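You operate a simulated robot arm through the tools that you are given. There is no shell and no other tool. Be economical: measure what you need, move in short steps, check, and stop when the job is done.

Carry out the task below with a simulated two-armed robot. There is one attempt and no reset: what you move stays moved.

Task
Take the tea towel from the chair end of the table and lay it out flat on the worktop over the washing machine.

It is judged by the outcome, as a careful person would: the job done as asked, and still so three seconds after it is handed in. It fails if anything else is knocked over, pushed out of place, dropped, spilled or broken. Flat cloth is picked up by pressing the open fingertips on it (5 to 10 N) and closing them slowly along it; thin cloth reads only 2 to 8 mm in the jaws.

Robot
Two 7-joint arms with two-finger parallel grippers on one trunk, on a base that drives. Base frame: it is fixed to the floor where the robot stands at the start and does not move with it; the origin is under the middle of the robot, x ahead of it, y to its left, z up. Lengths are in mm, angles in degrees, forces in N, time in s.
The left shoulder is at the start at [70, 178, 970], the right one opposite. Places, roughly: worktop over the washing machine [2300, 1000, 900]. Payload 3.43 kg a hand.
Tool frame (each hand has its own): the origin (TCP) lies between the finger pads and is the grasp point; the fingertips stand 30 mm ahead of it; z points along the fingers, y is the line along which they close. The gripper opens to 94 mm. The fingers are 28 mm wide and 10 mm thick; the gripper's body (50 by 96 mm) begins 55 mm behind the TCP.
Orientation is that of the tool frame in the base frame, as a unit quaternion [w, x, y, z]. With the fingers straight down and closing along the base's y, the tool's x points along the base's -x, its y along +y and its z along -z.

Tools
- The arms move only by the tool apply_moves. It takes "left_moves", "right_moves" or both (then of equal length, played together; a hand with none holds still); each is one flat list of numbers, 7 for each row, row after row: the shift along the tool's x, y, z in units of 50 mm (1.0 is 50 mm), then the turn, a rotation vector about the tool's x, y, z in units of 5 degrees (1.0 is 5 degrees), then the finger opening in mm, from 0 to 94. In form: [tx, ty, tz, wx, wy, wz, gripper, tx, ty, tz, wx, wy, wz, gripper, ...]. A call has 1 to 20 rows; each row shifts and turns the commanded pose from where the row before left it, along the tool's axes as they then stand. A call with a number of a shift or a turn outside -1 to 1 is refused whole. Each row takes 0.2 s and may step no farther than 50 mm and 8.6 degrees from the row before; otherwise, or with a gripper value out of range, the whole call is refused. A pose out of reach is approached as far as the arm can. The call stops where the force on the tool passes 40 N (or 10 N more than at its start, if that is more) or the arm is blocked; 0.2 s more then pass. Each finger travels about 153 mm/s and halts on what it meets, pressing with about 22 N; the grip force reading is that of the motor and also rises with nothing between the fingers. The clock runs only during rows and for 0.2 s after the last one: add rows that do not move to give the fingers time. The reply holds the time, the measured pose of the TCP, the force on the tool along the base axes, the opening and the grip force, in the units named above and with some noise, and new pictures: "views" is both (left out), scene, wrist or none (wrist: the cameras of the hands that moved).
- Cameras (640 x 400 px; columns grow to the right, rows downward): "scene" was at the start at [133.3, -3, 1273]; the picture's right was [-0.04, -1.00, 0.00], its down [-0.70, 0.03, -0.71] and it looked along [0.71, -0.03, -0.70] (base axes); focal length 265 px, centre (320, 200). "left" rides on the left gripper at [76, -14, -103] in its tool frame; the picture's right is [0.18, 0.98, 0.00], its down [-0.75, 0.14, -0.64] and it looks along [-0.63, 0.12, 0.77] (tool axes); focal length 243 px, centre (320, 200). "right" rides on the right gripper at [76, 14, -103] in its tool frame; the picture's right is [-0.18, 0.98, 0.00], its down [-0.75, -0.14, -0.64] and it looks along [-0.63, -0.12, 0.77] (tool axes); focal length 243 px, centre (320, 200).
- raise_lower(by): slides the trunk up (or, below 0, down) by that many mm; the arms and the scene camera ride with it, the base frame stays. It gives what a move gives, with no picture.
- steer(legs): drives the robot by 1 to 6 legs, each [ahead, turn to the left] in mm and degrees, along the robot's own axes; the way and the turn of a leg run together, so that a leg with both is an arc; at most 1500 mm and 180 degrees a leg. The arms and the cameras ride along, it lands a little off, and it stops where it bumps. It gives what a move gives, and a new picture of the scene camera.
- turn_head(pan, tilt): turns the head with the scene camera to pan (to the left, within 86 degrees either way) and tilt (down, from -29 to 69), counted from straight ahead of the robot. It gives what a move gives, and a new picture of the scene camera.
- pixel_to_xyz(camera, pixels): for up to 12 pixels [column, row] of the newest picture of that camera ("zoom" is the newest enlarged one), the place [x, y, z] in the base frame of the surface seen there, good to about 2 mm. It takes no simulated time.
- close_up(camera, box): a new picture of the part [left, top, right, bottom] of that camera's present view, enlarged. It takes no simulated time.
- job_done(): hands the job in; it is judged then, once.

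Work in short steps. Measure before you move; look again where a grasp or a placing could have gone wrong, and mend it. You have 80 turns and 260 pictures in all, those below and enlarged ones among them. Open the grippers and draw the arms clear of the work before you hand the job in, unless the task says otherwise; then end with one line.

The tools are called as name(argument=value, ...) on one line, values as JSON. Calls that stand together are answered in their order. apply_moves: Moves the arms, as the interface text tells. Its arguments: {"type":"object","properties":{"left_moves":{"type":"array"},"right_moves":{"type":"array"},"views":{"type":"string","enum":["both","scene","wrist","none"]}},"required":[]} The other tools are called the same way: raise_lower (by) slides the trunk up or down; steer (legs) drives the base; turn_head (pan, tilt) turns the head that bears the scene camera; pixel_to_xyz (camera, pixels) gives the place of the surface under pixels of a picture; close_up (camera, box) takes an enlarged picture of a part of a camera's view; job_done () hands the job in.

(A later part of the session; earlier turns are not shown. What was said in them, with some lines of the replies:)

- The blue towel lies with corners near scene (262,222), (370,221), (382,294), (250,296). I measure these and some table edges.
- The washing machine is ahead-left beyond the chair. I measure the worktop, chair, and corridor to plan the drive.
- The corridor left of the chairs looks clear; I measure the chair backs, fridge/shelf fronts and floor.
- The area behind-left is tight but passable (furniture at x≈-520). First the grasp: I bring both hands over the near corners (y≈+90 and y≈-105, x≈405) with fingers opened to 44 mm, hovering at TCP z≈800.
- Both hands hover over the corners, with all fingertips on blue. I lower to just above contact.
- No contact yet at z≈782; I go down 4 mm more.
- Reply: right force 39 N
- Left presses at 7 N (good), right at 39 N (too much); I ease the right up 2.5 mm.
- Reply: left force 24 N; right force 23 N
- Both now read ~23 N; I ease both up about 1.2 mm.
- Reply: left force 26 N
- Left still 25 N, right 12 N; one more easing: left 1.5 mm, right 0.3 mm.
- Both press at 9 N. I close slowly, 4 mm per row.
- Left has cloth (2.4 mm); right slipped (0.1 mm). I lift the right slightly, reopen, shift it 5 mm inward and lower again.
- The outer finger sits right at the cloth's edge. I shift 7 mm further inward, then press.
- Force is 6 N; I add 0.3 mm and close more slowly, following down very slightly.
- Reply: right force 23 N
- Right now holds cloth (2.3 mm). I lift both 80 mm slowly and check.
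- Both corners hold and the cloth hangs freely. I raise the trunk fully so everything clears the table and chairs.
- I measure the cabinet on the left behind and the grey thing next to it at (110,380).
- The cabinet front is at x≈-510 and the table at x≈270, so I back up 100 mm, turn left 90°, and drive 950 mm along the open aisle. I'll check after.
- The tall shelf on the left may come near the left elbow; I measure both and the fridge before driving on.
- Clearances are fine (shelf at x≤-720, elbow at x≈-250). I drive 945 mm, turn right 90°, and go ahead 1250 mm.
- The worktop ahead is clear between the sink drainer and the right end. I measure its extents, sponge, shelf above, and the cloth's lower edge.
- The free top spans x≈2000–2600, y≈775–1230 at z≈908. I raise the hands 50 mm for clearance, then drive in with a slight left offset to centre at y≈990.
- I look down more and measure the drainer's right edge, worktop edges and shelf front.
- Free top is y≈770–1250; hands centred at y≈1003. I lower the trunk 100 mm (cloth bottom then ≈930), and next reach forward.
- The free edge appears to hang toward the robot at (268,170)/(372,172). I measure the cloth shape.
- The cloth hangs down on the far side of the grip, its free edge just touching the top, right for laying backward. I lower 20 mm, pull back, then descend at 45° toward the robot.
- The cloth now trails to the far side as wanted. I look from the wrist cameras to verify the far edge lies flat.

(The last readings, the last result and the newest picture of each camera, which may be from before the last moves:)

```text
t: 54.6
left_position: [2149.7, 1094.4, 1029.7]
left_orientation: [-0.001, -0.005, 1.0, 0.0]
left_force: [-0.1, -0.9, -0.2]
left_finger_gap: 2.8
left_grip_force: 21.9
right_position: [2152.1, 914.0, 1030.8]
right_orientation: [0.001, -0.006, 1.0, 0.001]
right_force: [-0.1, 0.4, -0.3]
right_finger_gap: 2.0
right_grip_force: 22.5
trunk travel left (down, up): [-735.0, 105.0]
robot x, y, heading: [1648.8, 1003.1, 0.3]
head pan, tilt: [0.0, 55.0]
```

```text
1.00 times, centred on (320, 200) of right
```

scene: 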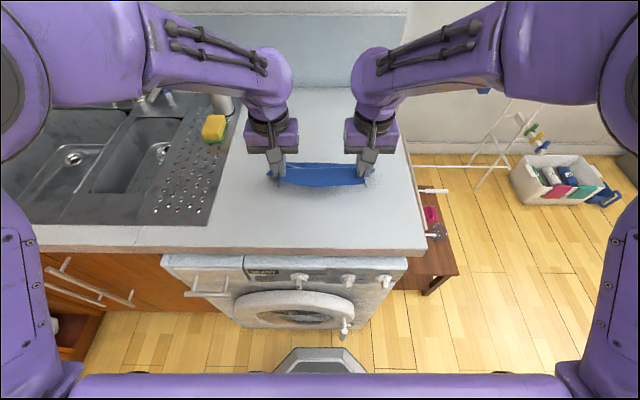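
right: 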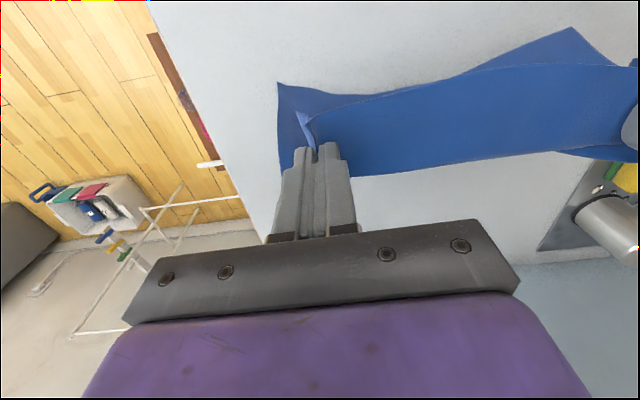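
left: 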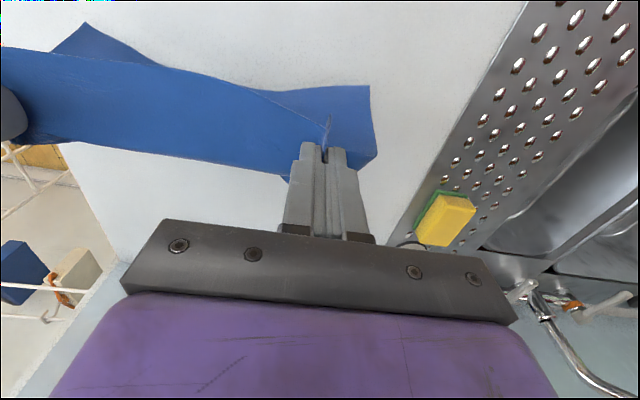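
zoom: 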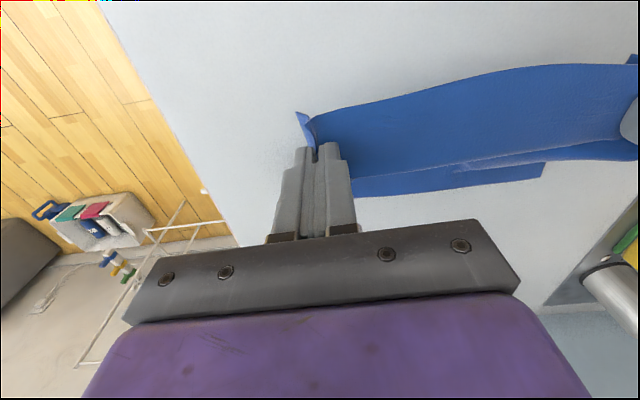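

Far edge is laid behind the hands. I continue the 45° descent to just above the top.

apply_moves(left_moves=[0.27, 0, 0.24, 0, 0, 0, 0, 0.27, 0, 0.24, 0, 0, 0, 0, 0.27, 0, 0.24, 0, 0, 0, 0, 0.27, 0, 0.24, 0, 0, 0, 0, 0.25, 0, 0.24, 0, 0, 0, 0, 0.22, 0, 0.24, 0, 0, 0, 0, 0.15, 0, 0.24, 0, 0, 0, 0, 0, 0, 0, 0, 0, 0, 0], right_moves=[0.27, 0, 0.24, 0, 0, 0, 0, 0.27, 0, 0.24, 0, 0, 0, 0, 0.27, 0, 0.24, 0, 0, 0, 0, 0.27, 0, 0.24, 0, 0, 0, 0, 0.25, 0, 0.24, 0, 0, 0, 0, 0.22, 0, 0.24, 0, 0, 0, 0, 0.15, 0, 0.26, 0, 0, 0, 0, 0, 0, 0, 0, 0, 0, 0])

```text
t: 56.4
left_position: [2065.2, 1095.5, 943.3]
left_orientation: [-0.001, -0.005, 1.0, -0.001]
left_force: [0.3, -0.8, -0.2]
left_finger_gap: 2.5
left_grip_force: 22.1
right_position: [2066.5, 911.5, 944.7]
right_orientation: [0.001, -0.005, 1.0, 0.001]
right_force: [0.4, 1.4, 0.7]
right_finger_gap: 2.1
right_grip_force: 22.1
trunk travel left (down, up): [-735.0, 105.0]
robot x, y, heading: [1650.3, 1000.7, 0.4]
head pan, tilt: [0.0, 55.0]
```

scene: 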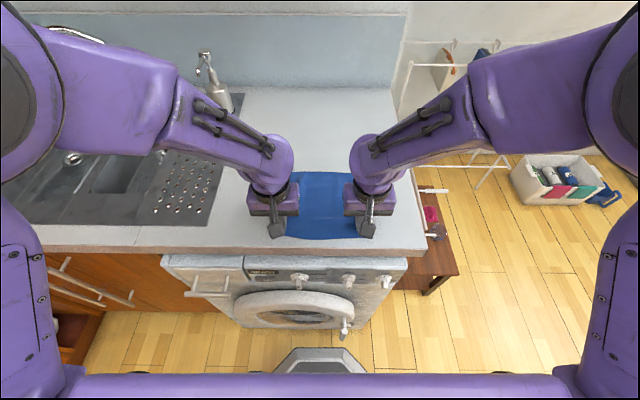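
right: 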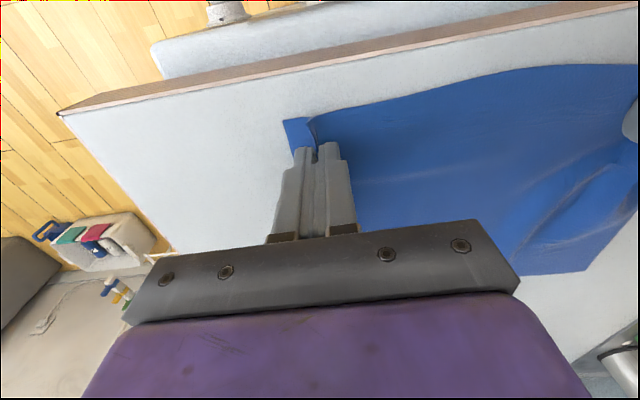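
left: 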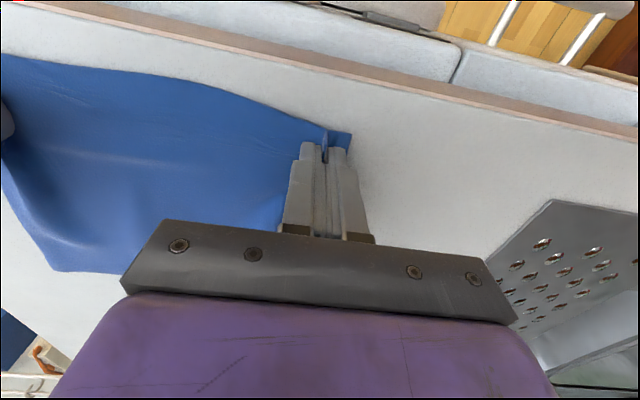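

A mild wrinkle remains in the far half. I pull back 15 mm while lowering to near contact, to draw it flat.

apply_moves(left_moves=[0.1, 0.04, 0.03, 0, 0, 0, 0, 0.1, 0.04, 0.02, 0, 0, 0, 0, 0.1, 0.02, 0, 0, 0, 0, 0, 0, 0, 0, 0, 0, 0, 0], right_moves=[0.1, -0.04, 0.03, 0, 0, 0, 0, 0.1, -0.04, 0.04, 0, 0, 0, 0, 0.1, -0.02, 0, 0, 0, 0, 0, 0, 0, 0, 0, 0, 0, 0])

```text
t: 57.4
left_position: [2052.2, 1098.7, 943.7]
left_orientation: [0.0, -0.005, 1.0, -0.001]
left_force: [-0.9, -19.0, 4.6]
left_finger_gap: 2.4
left_grip_force: 22.1
right_position: [2051.1, 907.9, 941.6]
right_orientation: [0.001, -0.006, 1.0, 0.002]
right_force: [0.3, 19.1, 0.8]
right_finger_gap: 2.4
right_grip_force: 22.0
trunk travel left (down, up): [-735.0, 105.0]
robot x, y, heading: [1644.8, 1001.4, 0.3]
head pan, tilt: [0.0, 55.0]
```

scene: 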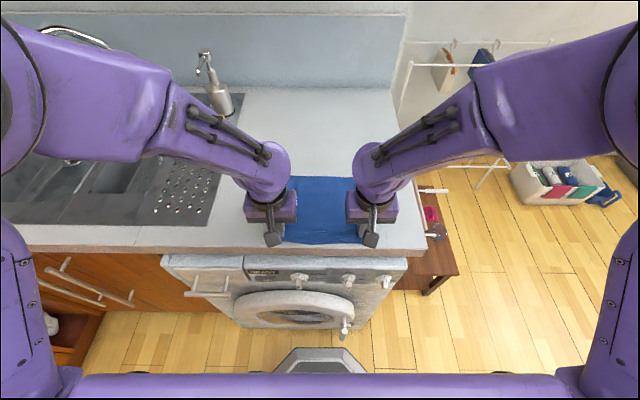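
right: 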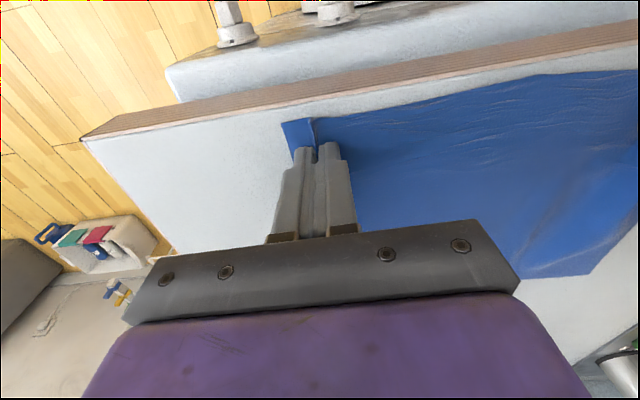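
left: 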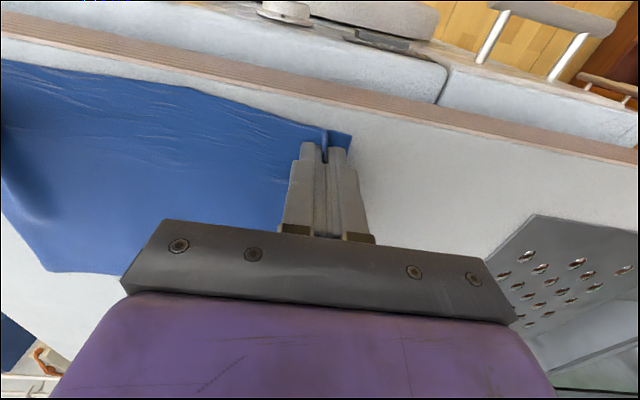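

It's flatter now, with 19 N lateral tension. I relax 4 mm inward each and lower to light contact.

apply_moves(left_moves=[0, -0.05, 0.02, 0, 0, 0, 0, 0, -0.03, 0.02, 0, 0, 0, 0, 0, 0, 0, 0, 0, 0, 0], right_moves=[0, 0.05, 0.02, 0, 0, 0, 0, 0, 0.03, 0.02, 0, 0, 0, 0, 0, 0, 0, 0, 0, 0, 0], views="none")

```text
t: 58.2
left_position: [2049.5, 1095.3, 942.2]
left_orientation: [0.002, -0.005, 1.0, 0.001]
left_force: [1.2, -1.3, 14.5]
left_finger_gap: 2.6
left_grip_force: 22.0
right_position: [2049.7, 910.2, 941.1]
right_orientation: [0.003, -0.005, 1.0, 0.001]
right_force: [3.6, -0.4, 28.8]
right_finger_gap: 2.2
right_grip_force: 21.7
trunk travel left (down, up): [-735.0, 105.0]
robot x, y, heading: [1645.2, 1002.9, 0.6]
head pan, tilt: [0.0, 55.0]
```

Contact is made (14 and 29 N); I ease up ~1–2 mm and open slowly so the fingers spread the gathered cloth.

apply_moves(left_moves=[0, 0, -0.012, 0, 0, 0, 0, 0, 0, 0, 0, 0, 0, 4, 0, 0, 0, 0, 0, 0, 8, 0, 0, 0, 0, 0, 0, 12, 0, 0, 0, 0, 0, 0, 16, 0, 0, 0, 0, 0, 0, 20, 0, 0, 0, 0, 0, 0, 24, 0, 0, 0, 0, 0, 0, 28, 0, 0, 0, 0, 0, 0, 32, 0, 0, 0, 0, 0, 0, 36, 0, 0, 0, 0, 0, 0, 40], right_moves=[0, 0, -0.035, 0, 0, 0, 0, 0, 0, 0, 0, 0, 0, 4, 0, 0, 0, 0, 0, 0, 8, 0, 0, 0, 0, 0, 0, 12, 0, 0, 0, 0, 0, 0, 16, 0, 0, 0, 0, 0, 0, 20, 0, 0, 0, 0, 0, 0, 24, 0, 0, 0, 0, 0, 0, 28, 0, 0, 0, 0, 0, 0, 32, 0, 0, 0, 0, 0, 0, 36, 0, 0, 0, 0, 0, 0, 40])

```text
t: 60.6
left_position: [2049.6, 1094.0, 942.4]
left_orientation: [0.001, -0.005, 1.0, 0.001]
left_force: [0.0, -4.8, 24.4]
left_finger_gap: 37.6
left_grip_force: 0.0
right_position: [2049.1, 910.7, 941.1]
right_orientation: [0.002, -0.006, 1.0, 0.001]
right_force: [0.3, -0.5, 0.6]
right_finger_gap: 40.0
right_grip_force: 0.0
trunk travel left (down, up): [-735.0, 105.0]
robot x, y, heading: [1649.2, 1001.1, 0.3]
head pan, tilt: [0.0, 55.0]
```

scene: 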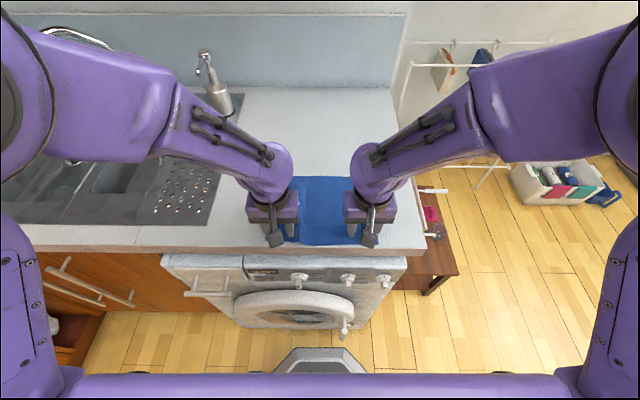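
right: 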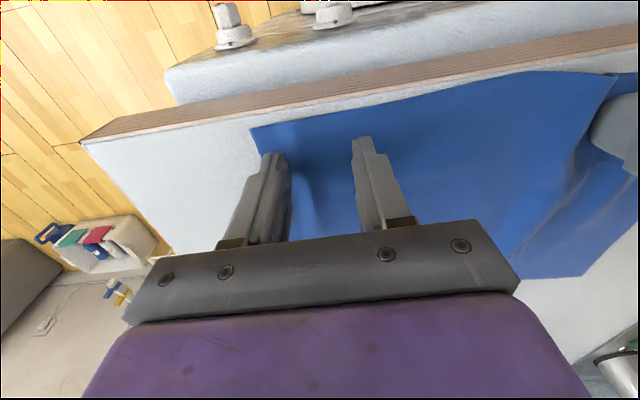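
left: 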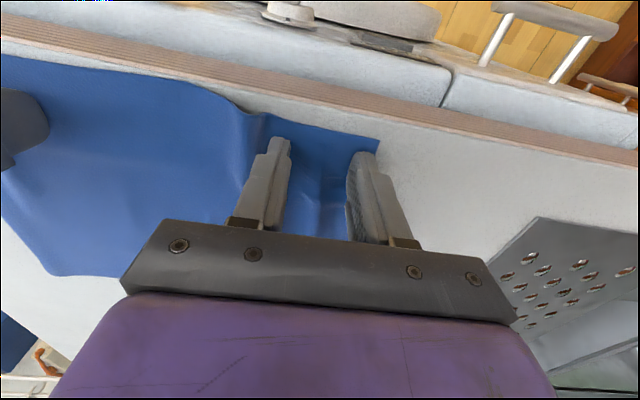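

Released; there are some wrinkles near the left hand. I raise both hands straight up and look.

apply_moves(left_moves=[0, 0, -0.4, 0, 0, 0, 40, 0, 0, -0.8, 0, 0, 0, 40, 0, 0, -0.8, 0, 0, 0, 40, 0, 0.6, -0.6, 0, 0, 0, 40, 0, 0.8, -0.4, 0, 0, 0, 40, 0, 0.8, 0, 0, 0, 0, 40], right_moves=[0, 0, -0.4, 0, 0, 0, 40, 0, 0, -0.8, 0, 0, 0, 40, 0, 0, -0.8, 0, 0, 0, 40, 0, -0.6, -0.6, 0, 0, 0, 40, 0, -0.8, -0.4, 0, 0, 0, 40, 0, -0.8, 0, 0, 0, 0, 40], views="scene")

close_up(camera="scene", box=[220, 150, 420, 275])

```text
t: 62.0
left_position: [2049.9, 1203.9, 1093.8]
left_orientation: [0.0, -0.004, 1.0, 0.0]
left_force: [0.7, -0.2, 0.0]
left_finger_gap: 40.1
left_grip_force: 0.0
right_position: [2054.3, 802.6, 1094.3]
right_orientation: [0.001, -0.005, 1.0, 0.001]
right_force: [-0.7, -0.5, 0.2]
right_finger_gap: 40.2
right_grip_force: 0.0
trunk travel left (down, up): [-735.0, 105.0]
robot x, y, heading: [1645.9, 1005.3, 0.3]
head pan, tilt: [0.0, 55.0]
```

scene: 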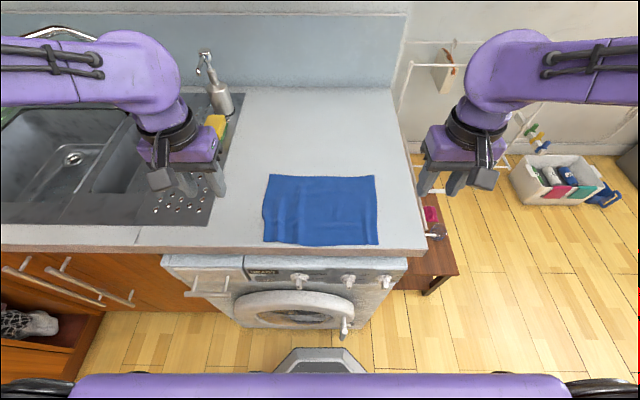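

```text
3.20 times, centred on (320, 212) of scene
```

zoom: 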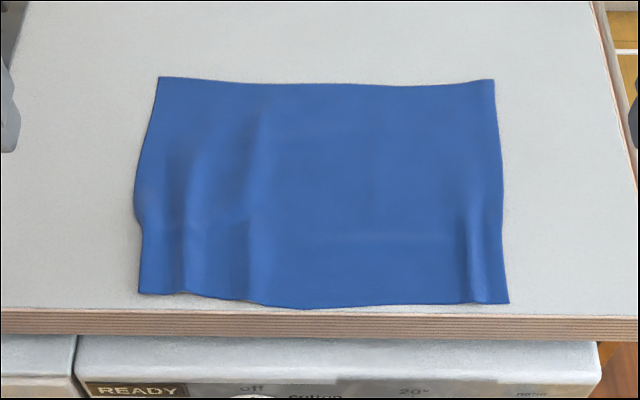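

The towel is laid with all corners out; only slight ripples remain. I measure ripple heights and coverage.

pixel_to_xyz(camera="zoom", pixels=[[162, 82], [490, 84], [504, 299], [142, 288], [165, 230], [185, 240], [215, 240], [250, 210], [250, 280], [330, 180], [470, 240], [300, 305]])

```text
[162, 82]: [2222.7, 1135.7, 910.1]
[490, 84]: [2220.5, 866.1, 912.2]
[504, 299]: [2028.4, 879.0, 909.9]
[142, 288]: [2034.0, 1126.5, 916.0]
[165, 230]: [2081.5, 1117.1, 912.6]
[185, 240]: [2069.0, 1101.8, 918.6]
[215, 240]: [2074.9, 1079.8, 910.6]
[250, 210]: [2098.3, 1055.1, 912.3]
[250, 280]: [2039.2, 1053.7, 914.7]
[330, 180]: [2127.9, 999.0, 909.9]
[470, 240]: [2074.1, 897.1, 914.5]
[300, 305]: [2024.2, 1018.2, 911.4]
```

The ripples are up to ~8 mm at the left near side. I'll smooth: bring both closed hands over the near corners (y≈1113 and y≈888) to just above the cloth.

apply_moves(left_moves=[-0.07, -0.6, 0.4, 0, 0, 0, 20, -0.07, -0.6, 0.4, 0, 0, 0, 0, -0.07, -0.62, 0.4, 0, 0, 0, 0, 0, 0, 0.8, 0, 0, 0, 0, 0, 0, 0.8, 0, 0, 0, 0, 0, 0, 0.1, 0, 0, 0, 0, 0, 0, 0, 0, 0, 0, 0], right_moves=[-0.05, 0.57, 0.4, 0, 0, 0, 20, -0.05, 0.57, 0.4, 0, 0, 0, 0, -0.05, 0.57, 0.4, 0, 0, 0, 0, 0, 0, 0.8, 0, 0, 0, 0, 0, 0, 0.8, 0, 0, 0, 0, 0, 0, 0.12, 0, 0, 0, 0, 0, 0, 0, 0, 0, 0, 0], views="wrist")

```text
t: 63.6
left_position: [2062.2, 1111.7, 947.1]
left_orientation: [0.0, -0.004, 1.0, 0.0]
left_force: [-0.2, 1.2, -0.1]
left_finger_gap: 0.2
left_grip_force: 21.9
right_position: [2059.4, 889.0, 944.9]
right_orientation: [0.0, -0.006, 1.0, 0.001]
right_force: [-0.6, -0.2, -0.2]
right_finger_gap: 0.0
right_grip_force: 21.9
trunk travel left (down, up): [-735.0, 105.0]
robot x, y, heading: [1648.1, 997.2, 0.4]
head pan, tilt: [0.0, 55.0]
```

right: 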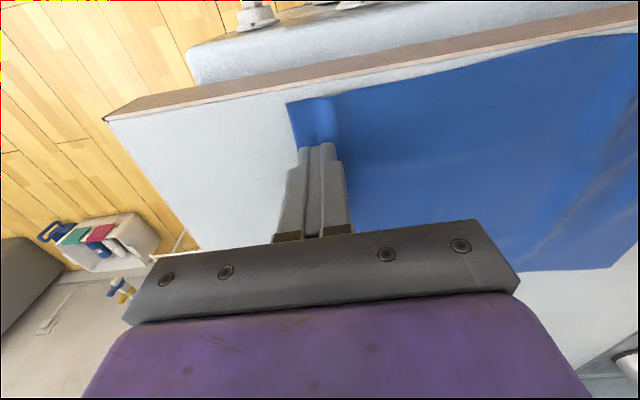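
left: 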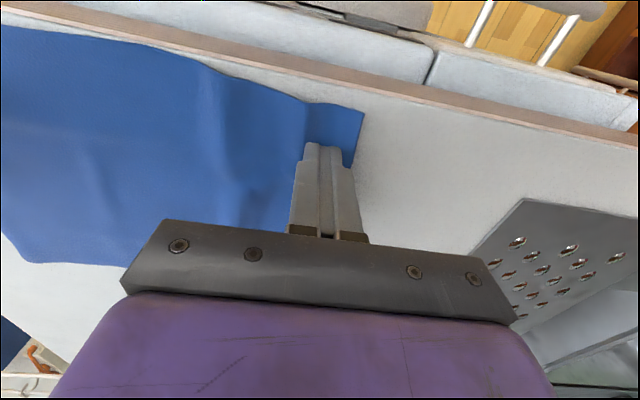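

I press down: left 5 mm, right 3 mm, and check force.

apply_moves(left_moves=[0, 0, 0.05, 0, 0, 0, 0, 0, 0, 0.04, 0, 0, 0, 0, 0, 0, 0, 0, 0, 0, 0], right_moves=[0, 0, 0.04, 0, 0, 0, 0, 0, 0, 0.03, 0, 0, 0, 0, 0, 0, 0, 0, 0, 0, 0], views="none")

```text
t: 64.4
left_position: [2060.7, 1113.3, 942.5]
left_orientation: [0.0, -0.004, 1.0, 0.0]
left_force: [-0.2, 0.2, 1.1]
left_finger_gap: 0.0
left_grip_force: 22.2
right_position: [2059.2, 888.3, 941.1]
right_orientation: [0.001, -0.007, 1.0, 0.001]
right_force: [0.8, 1.2, 6.8]
right_finger_gap: 0.0
right_grip_force: 21.9
trunk travel left (down, up): [-735.0, 105.0]
robot x, y, heading: [1649.5, 1001.3, 0.7]
head pan, tilt: [0.0, 55.0]
```

Right presses 7 N; left needs ~1 mm more. I press the left and draw both outward (left 16 mm, right 6 mm).

apply_moves(left_moves=[0, 0, 0.024, 0, 0, 0, 0, 0, 0.06, 0, 0, 0, 0, 0, 0, 0.06, 0, 0, 0, 0, 0, 0, 0.06, 0, 0, 0, 0, 0, 0, 0.06, 0, 0, 0, 0, 0, 0, 0.06, 0, 0, 0, 0, 0, 0, 0, 0, 0, 0, 0, 0], right_moves=[0, 0, 0, 0, 0, 0, 0, 0, -0.03, 0, 0, 0, 0, 0, 0, -0.03, 0, 0, 0, 0, 0, 0, -0.03, 0, 0, 0, 0, 0, 0, -0.02, 0, 0, 0, 0, 0, 0, -0.02, 0, 0, 0, 0, 0, 0, 0, 0, 0, 0, 0, 0], views="wrist")

```text
t: 66.0
left_position: [2061.7, 1128.1, 941.5]
left_orientation: [0.0, -0.006, 1.0, 0.0]
left_force: [1.0, -2.9, 7.3]
left_finger_gap: 0.0
left_grip_force: 22.0
right_position: [2058.2, 878.9, 942.1]
right_orientation: [0.001, -0.006, 1.0, 0.002]
right_force: [-0.3, 1.0, 0.3]
right_finger_gap: 0.0
right_grip_force: 21.6
trunk travel left (down, up): [-735.0, 105.0]
robot x, y, heading: [1646.8, 999.3, 0.5]
head pan, tilt: [0.0, 55.0]
```

right: 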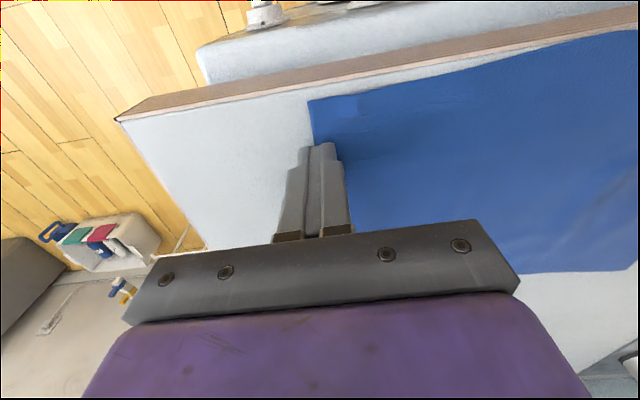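
left: 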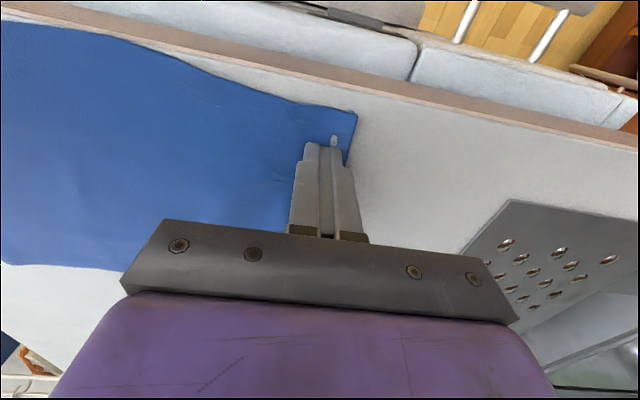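

The cloth now looks smooth from both wrists. I lift straight up, draw the hands out and back, and check.

apply_moves(left_moves=[0, 0, -0.4, 0, 0, 0, 0, 0, 0, -0.8, 0, 0, 0, 0, 0, 0, -0.8, 0, 0, 0, 0, 0, 0.6, -0.6, 0, 0, 0, 20, 0.3, 0.6, -0.4, 0, 0, 0, 40, 0.3, 0.4, 0, 0, 0, 0, 40, 0, 0, 0, 0, 0, 0, 40], right_moves=[0, 0, -0.4, 0, 0, 0, 0, 0, 0, -0.8, 0, 0, 0, 0, 0, 0, -0.8, 0, 0, 0, 0, 0, -0.6, -0.6, 0, 0, 0, 20, 0.3, -0.6, -0.4, 0, 0, 0, 40, 0.3, -0.4, 0, 0, 0, 0, 40, 0, 0, 0, 0, 0, 0, 40], views="scene")

close_up(camera="scene", box=[220, 150, 420, 275])

pixel_to_xyz(camera="zoom", pixels=[[185, 240], [215, 240], [250, 210], [250, 280], [470, 240], [330, 180]])

```text
t: 67.6
left_position: [2030.6, 1210.7, 1088.4]
left_orientation: [0.0, -0.005, 1.0, 0.0]
left_force: [-0.3, 0.1, -0.3]
left_finger_gap: 40.0
left_grip_force: 0.1
right_position: [2031.9, 797.8, 1092.5]
right_orientation: [0.001, -0.006, 1.0, 0.002]
right_force: [-0.8, -0.9, -0.7]
right_finger_gap: 39.9
right_grip_force: 0.0
trunk travel left (down, up): [-735.0, 105.0]
robot x, y, heading: [1649.3, 1003.1, 0.5]
head pan, tilt: [0.0, 55.0]
```

scene: 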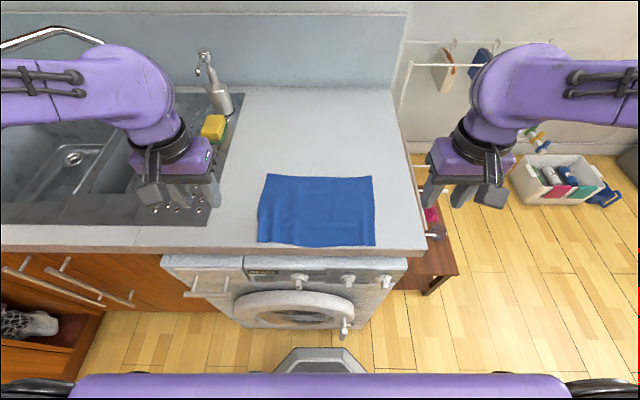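

```text
3.20 times, centred on (320, 212) of scene
```

zoom: 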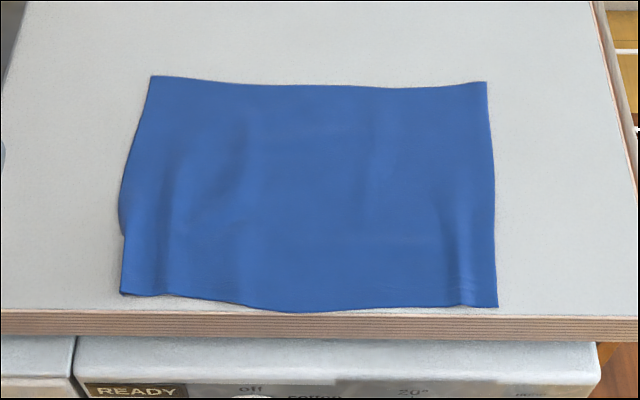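

```text
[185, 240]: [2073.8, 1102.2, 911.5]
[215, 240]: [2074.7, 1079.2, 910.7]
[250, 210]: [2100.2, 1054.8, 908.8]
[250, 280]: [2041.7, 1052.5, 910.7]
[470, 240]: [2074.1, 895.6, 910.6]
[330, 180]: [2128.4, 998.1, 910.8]
```

Nearly flat everywhere (≤3 mm). I check the left edge near (125,225) of the zoom for a tuck.

close_up(camera="scene", box=[245, 195, 309, 250])

close_up(camera="left", box=[0, 0, 400, 250])

```text
7.27 times, centred on (277, 222) of scene
```

zoom: 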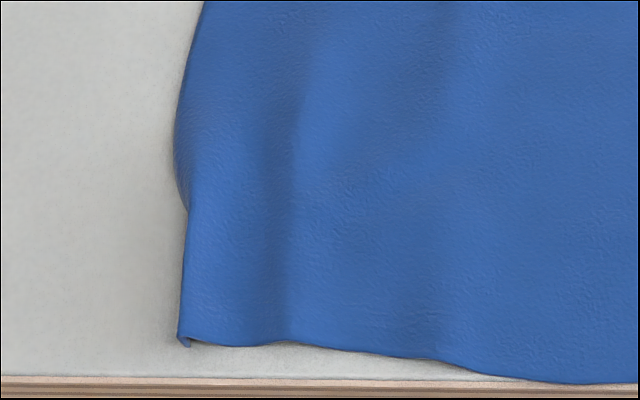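

```text
1.60 times, centred on (200, 125) of left
```

zoom: 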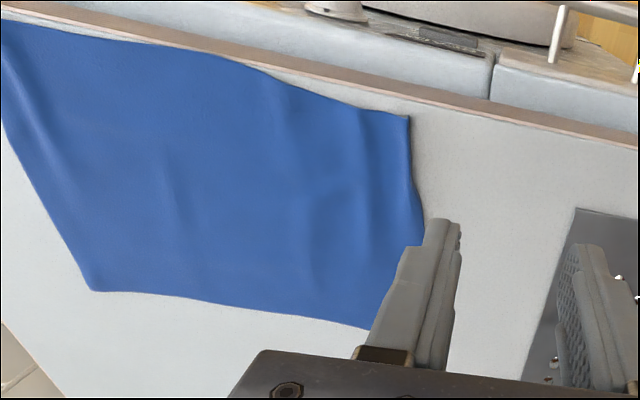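

Only a hem-sized curl at the left near corner remains; the towel lies flat and fully on the top. I back the robot away 250 mm to draw the arms clear and take a final look.

steer(legs=[[-250, 0]])

close_up(camera="scene", box=[200, 60, 440, 210])

```text
t: 69.5
left_position: [1774.1, 1209.3, 1088.1]
left_orientation: [0.0, -0.005, 1.0, 0.0]
left_force: [0.3, 0.9, 0.3]
left_finger_gap: 40.0
left_grip_force: 0.0
right_position: [1773.4, 796.2, 1091.2]
right_orientation: [0.0, -0.007, 1.0, 0.001]
right_force: [0.5, -0.5, 0.1]
right_finger_gap: 40.1
right_grip_force: 0.1
trunk travel left (down, up): [-735.0, 105.0]
robot x, y, heading: [1387.3, 1003.2, 0.6]
head pan, tilt: [0.0, 55.0]
```

scene: 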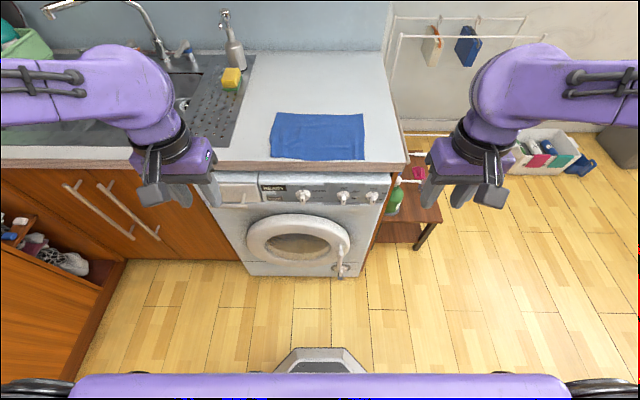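

```text
2.67 times, centred on (320, 135) of scene
```

zoom: 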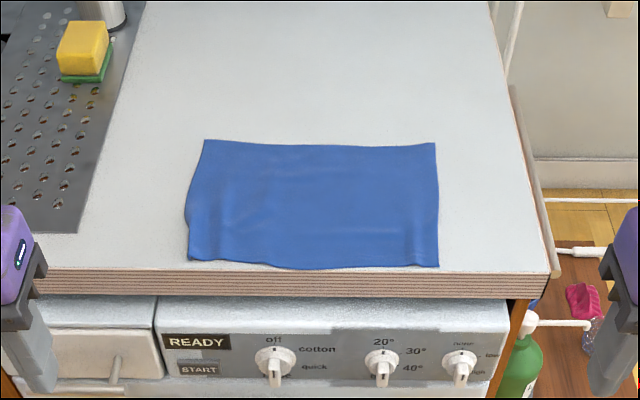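

The towel lies flat on the worktop above the washing machine, arms clear and grippers open; I hand in.

job_done()

```text
The job is handed in.
```

The tea towel is laid out flat on the worktop over the washing machine, apart from a hem-sized curl at its near left corner; nothing else was disturbed.
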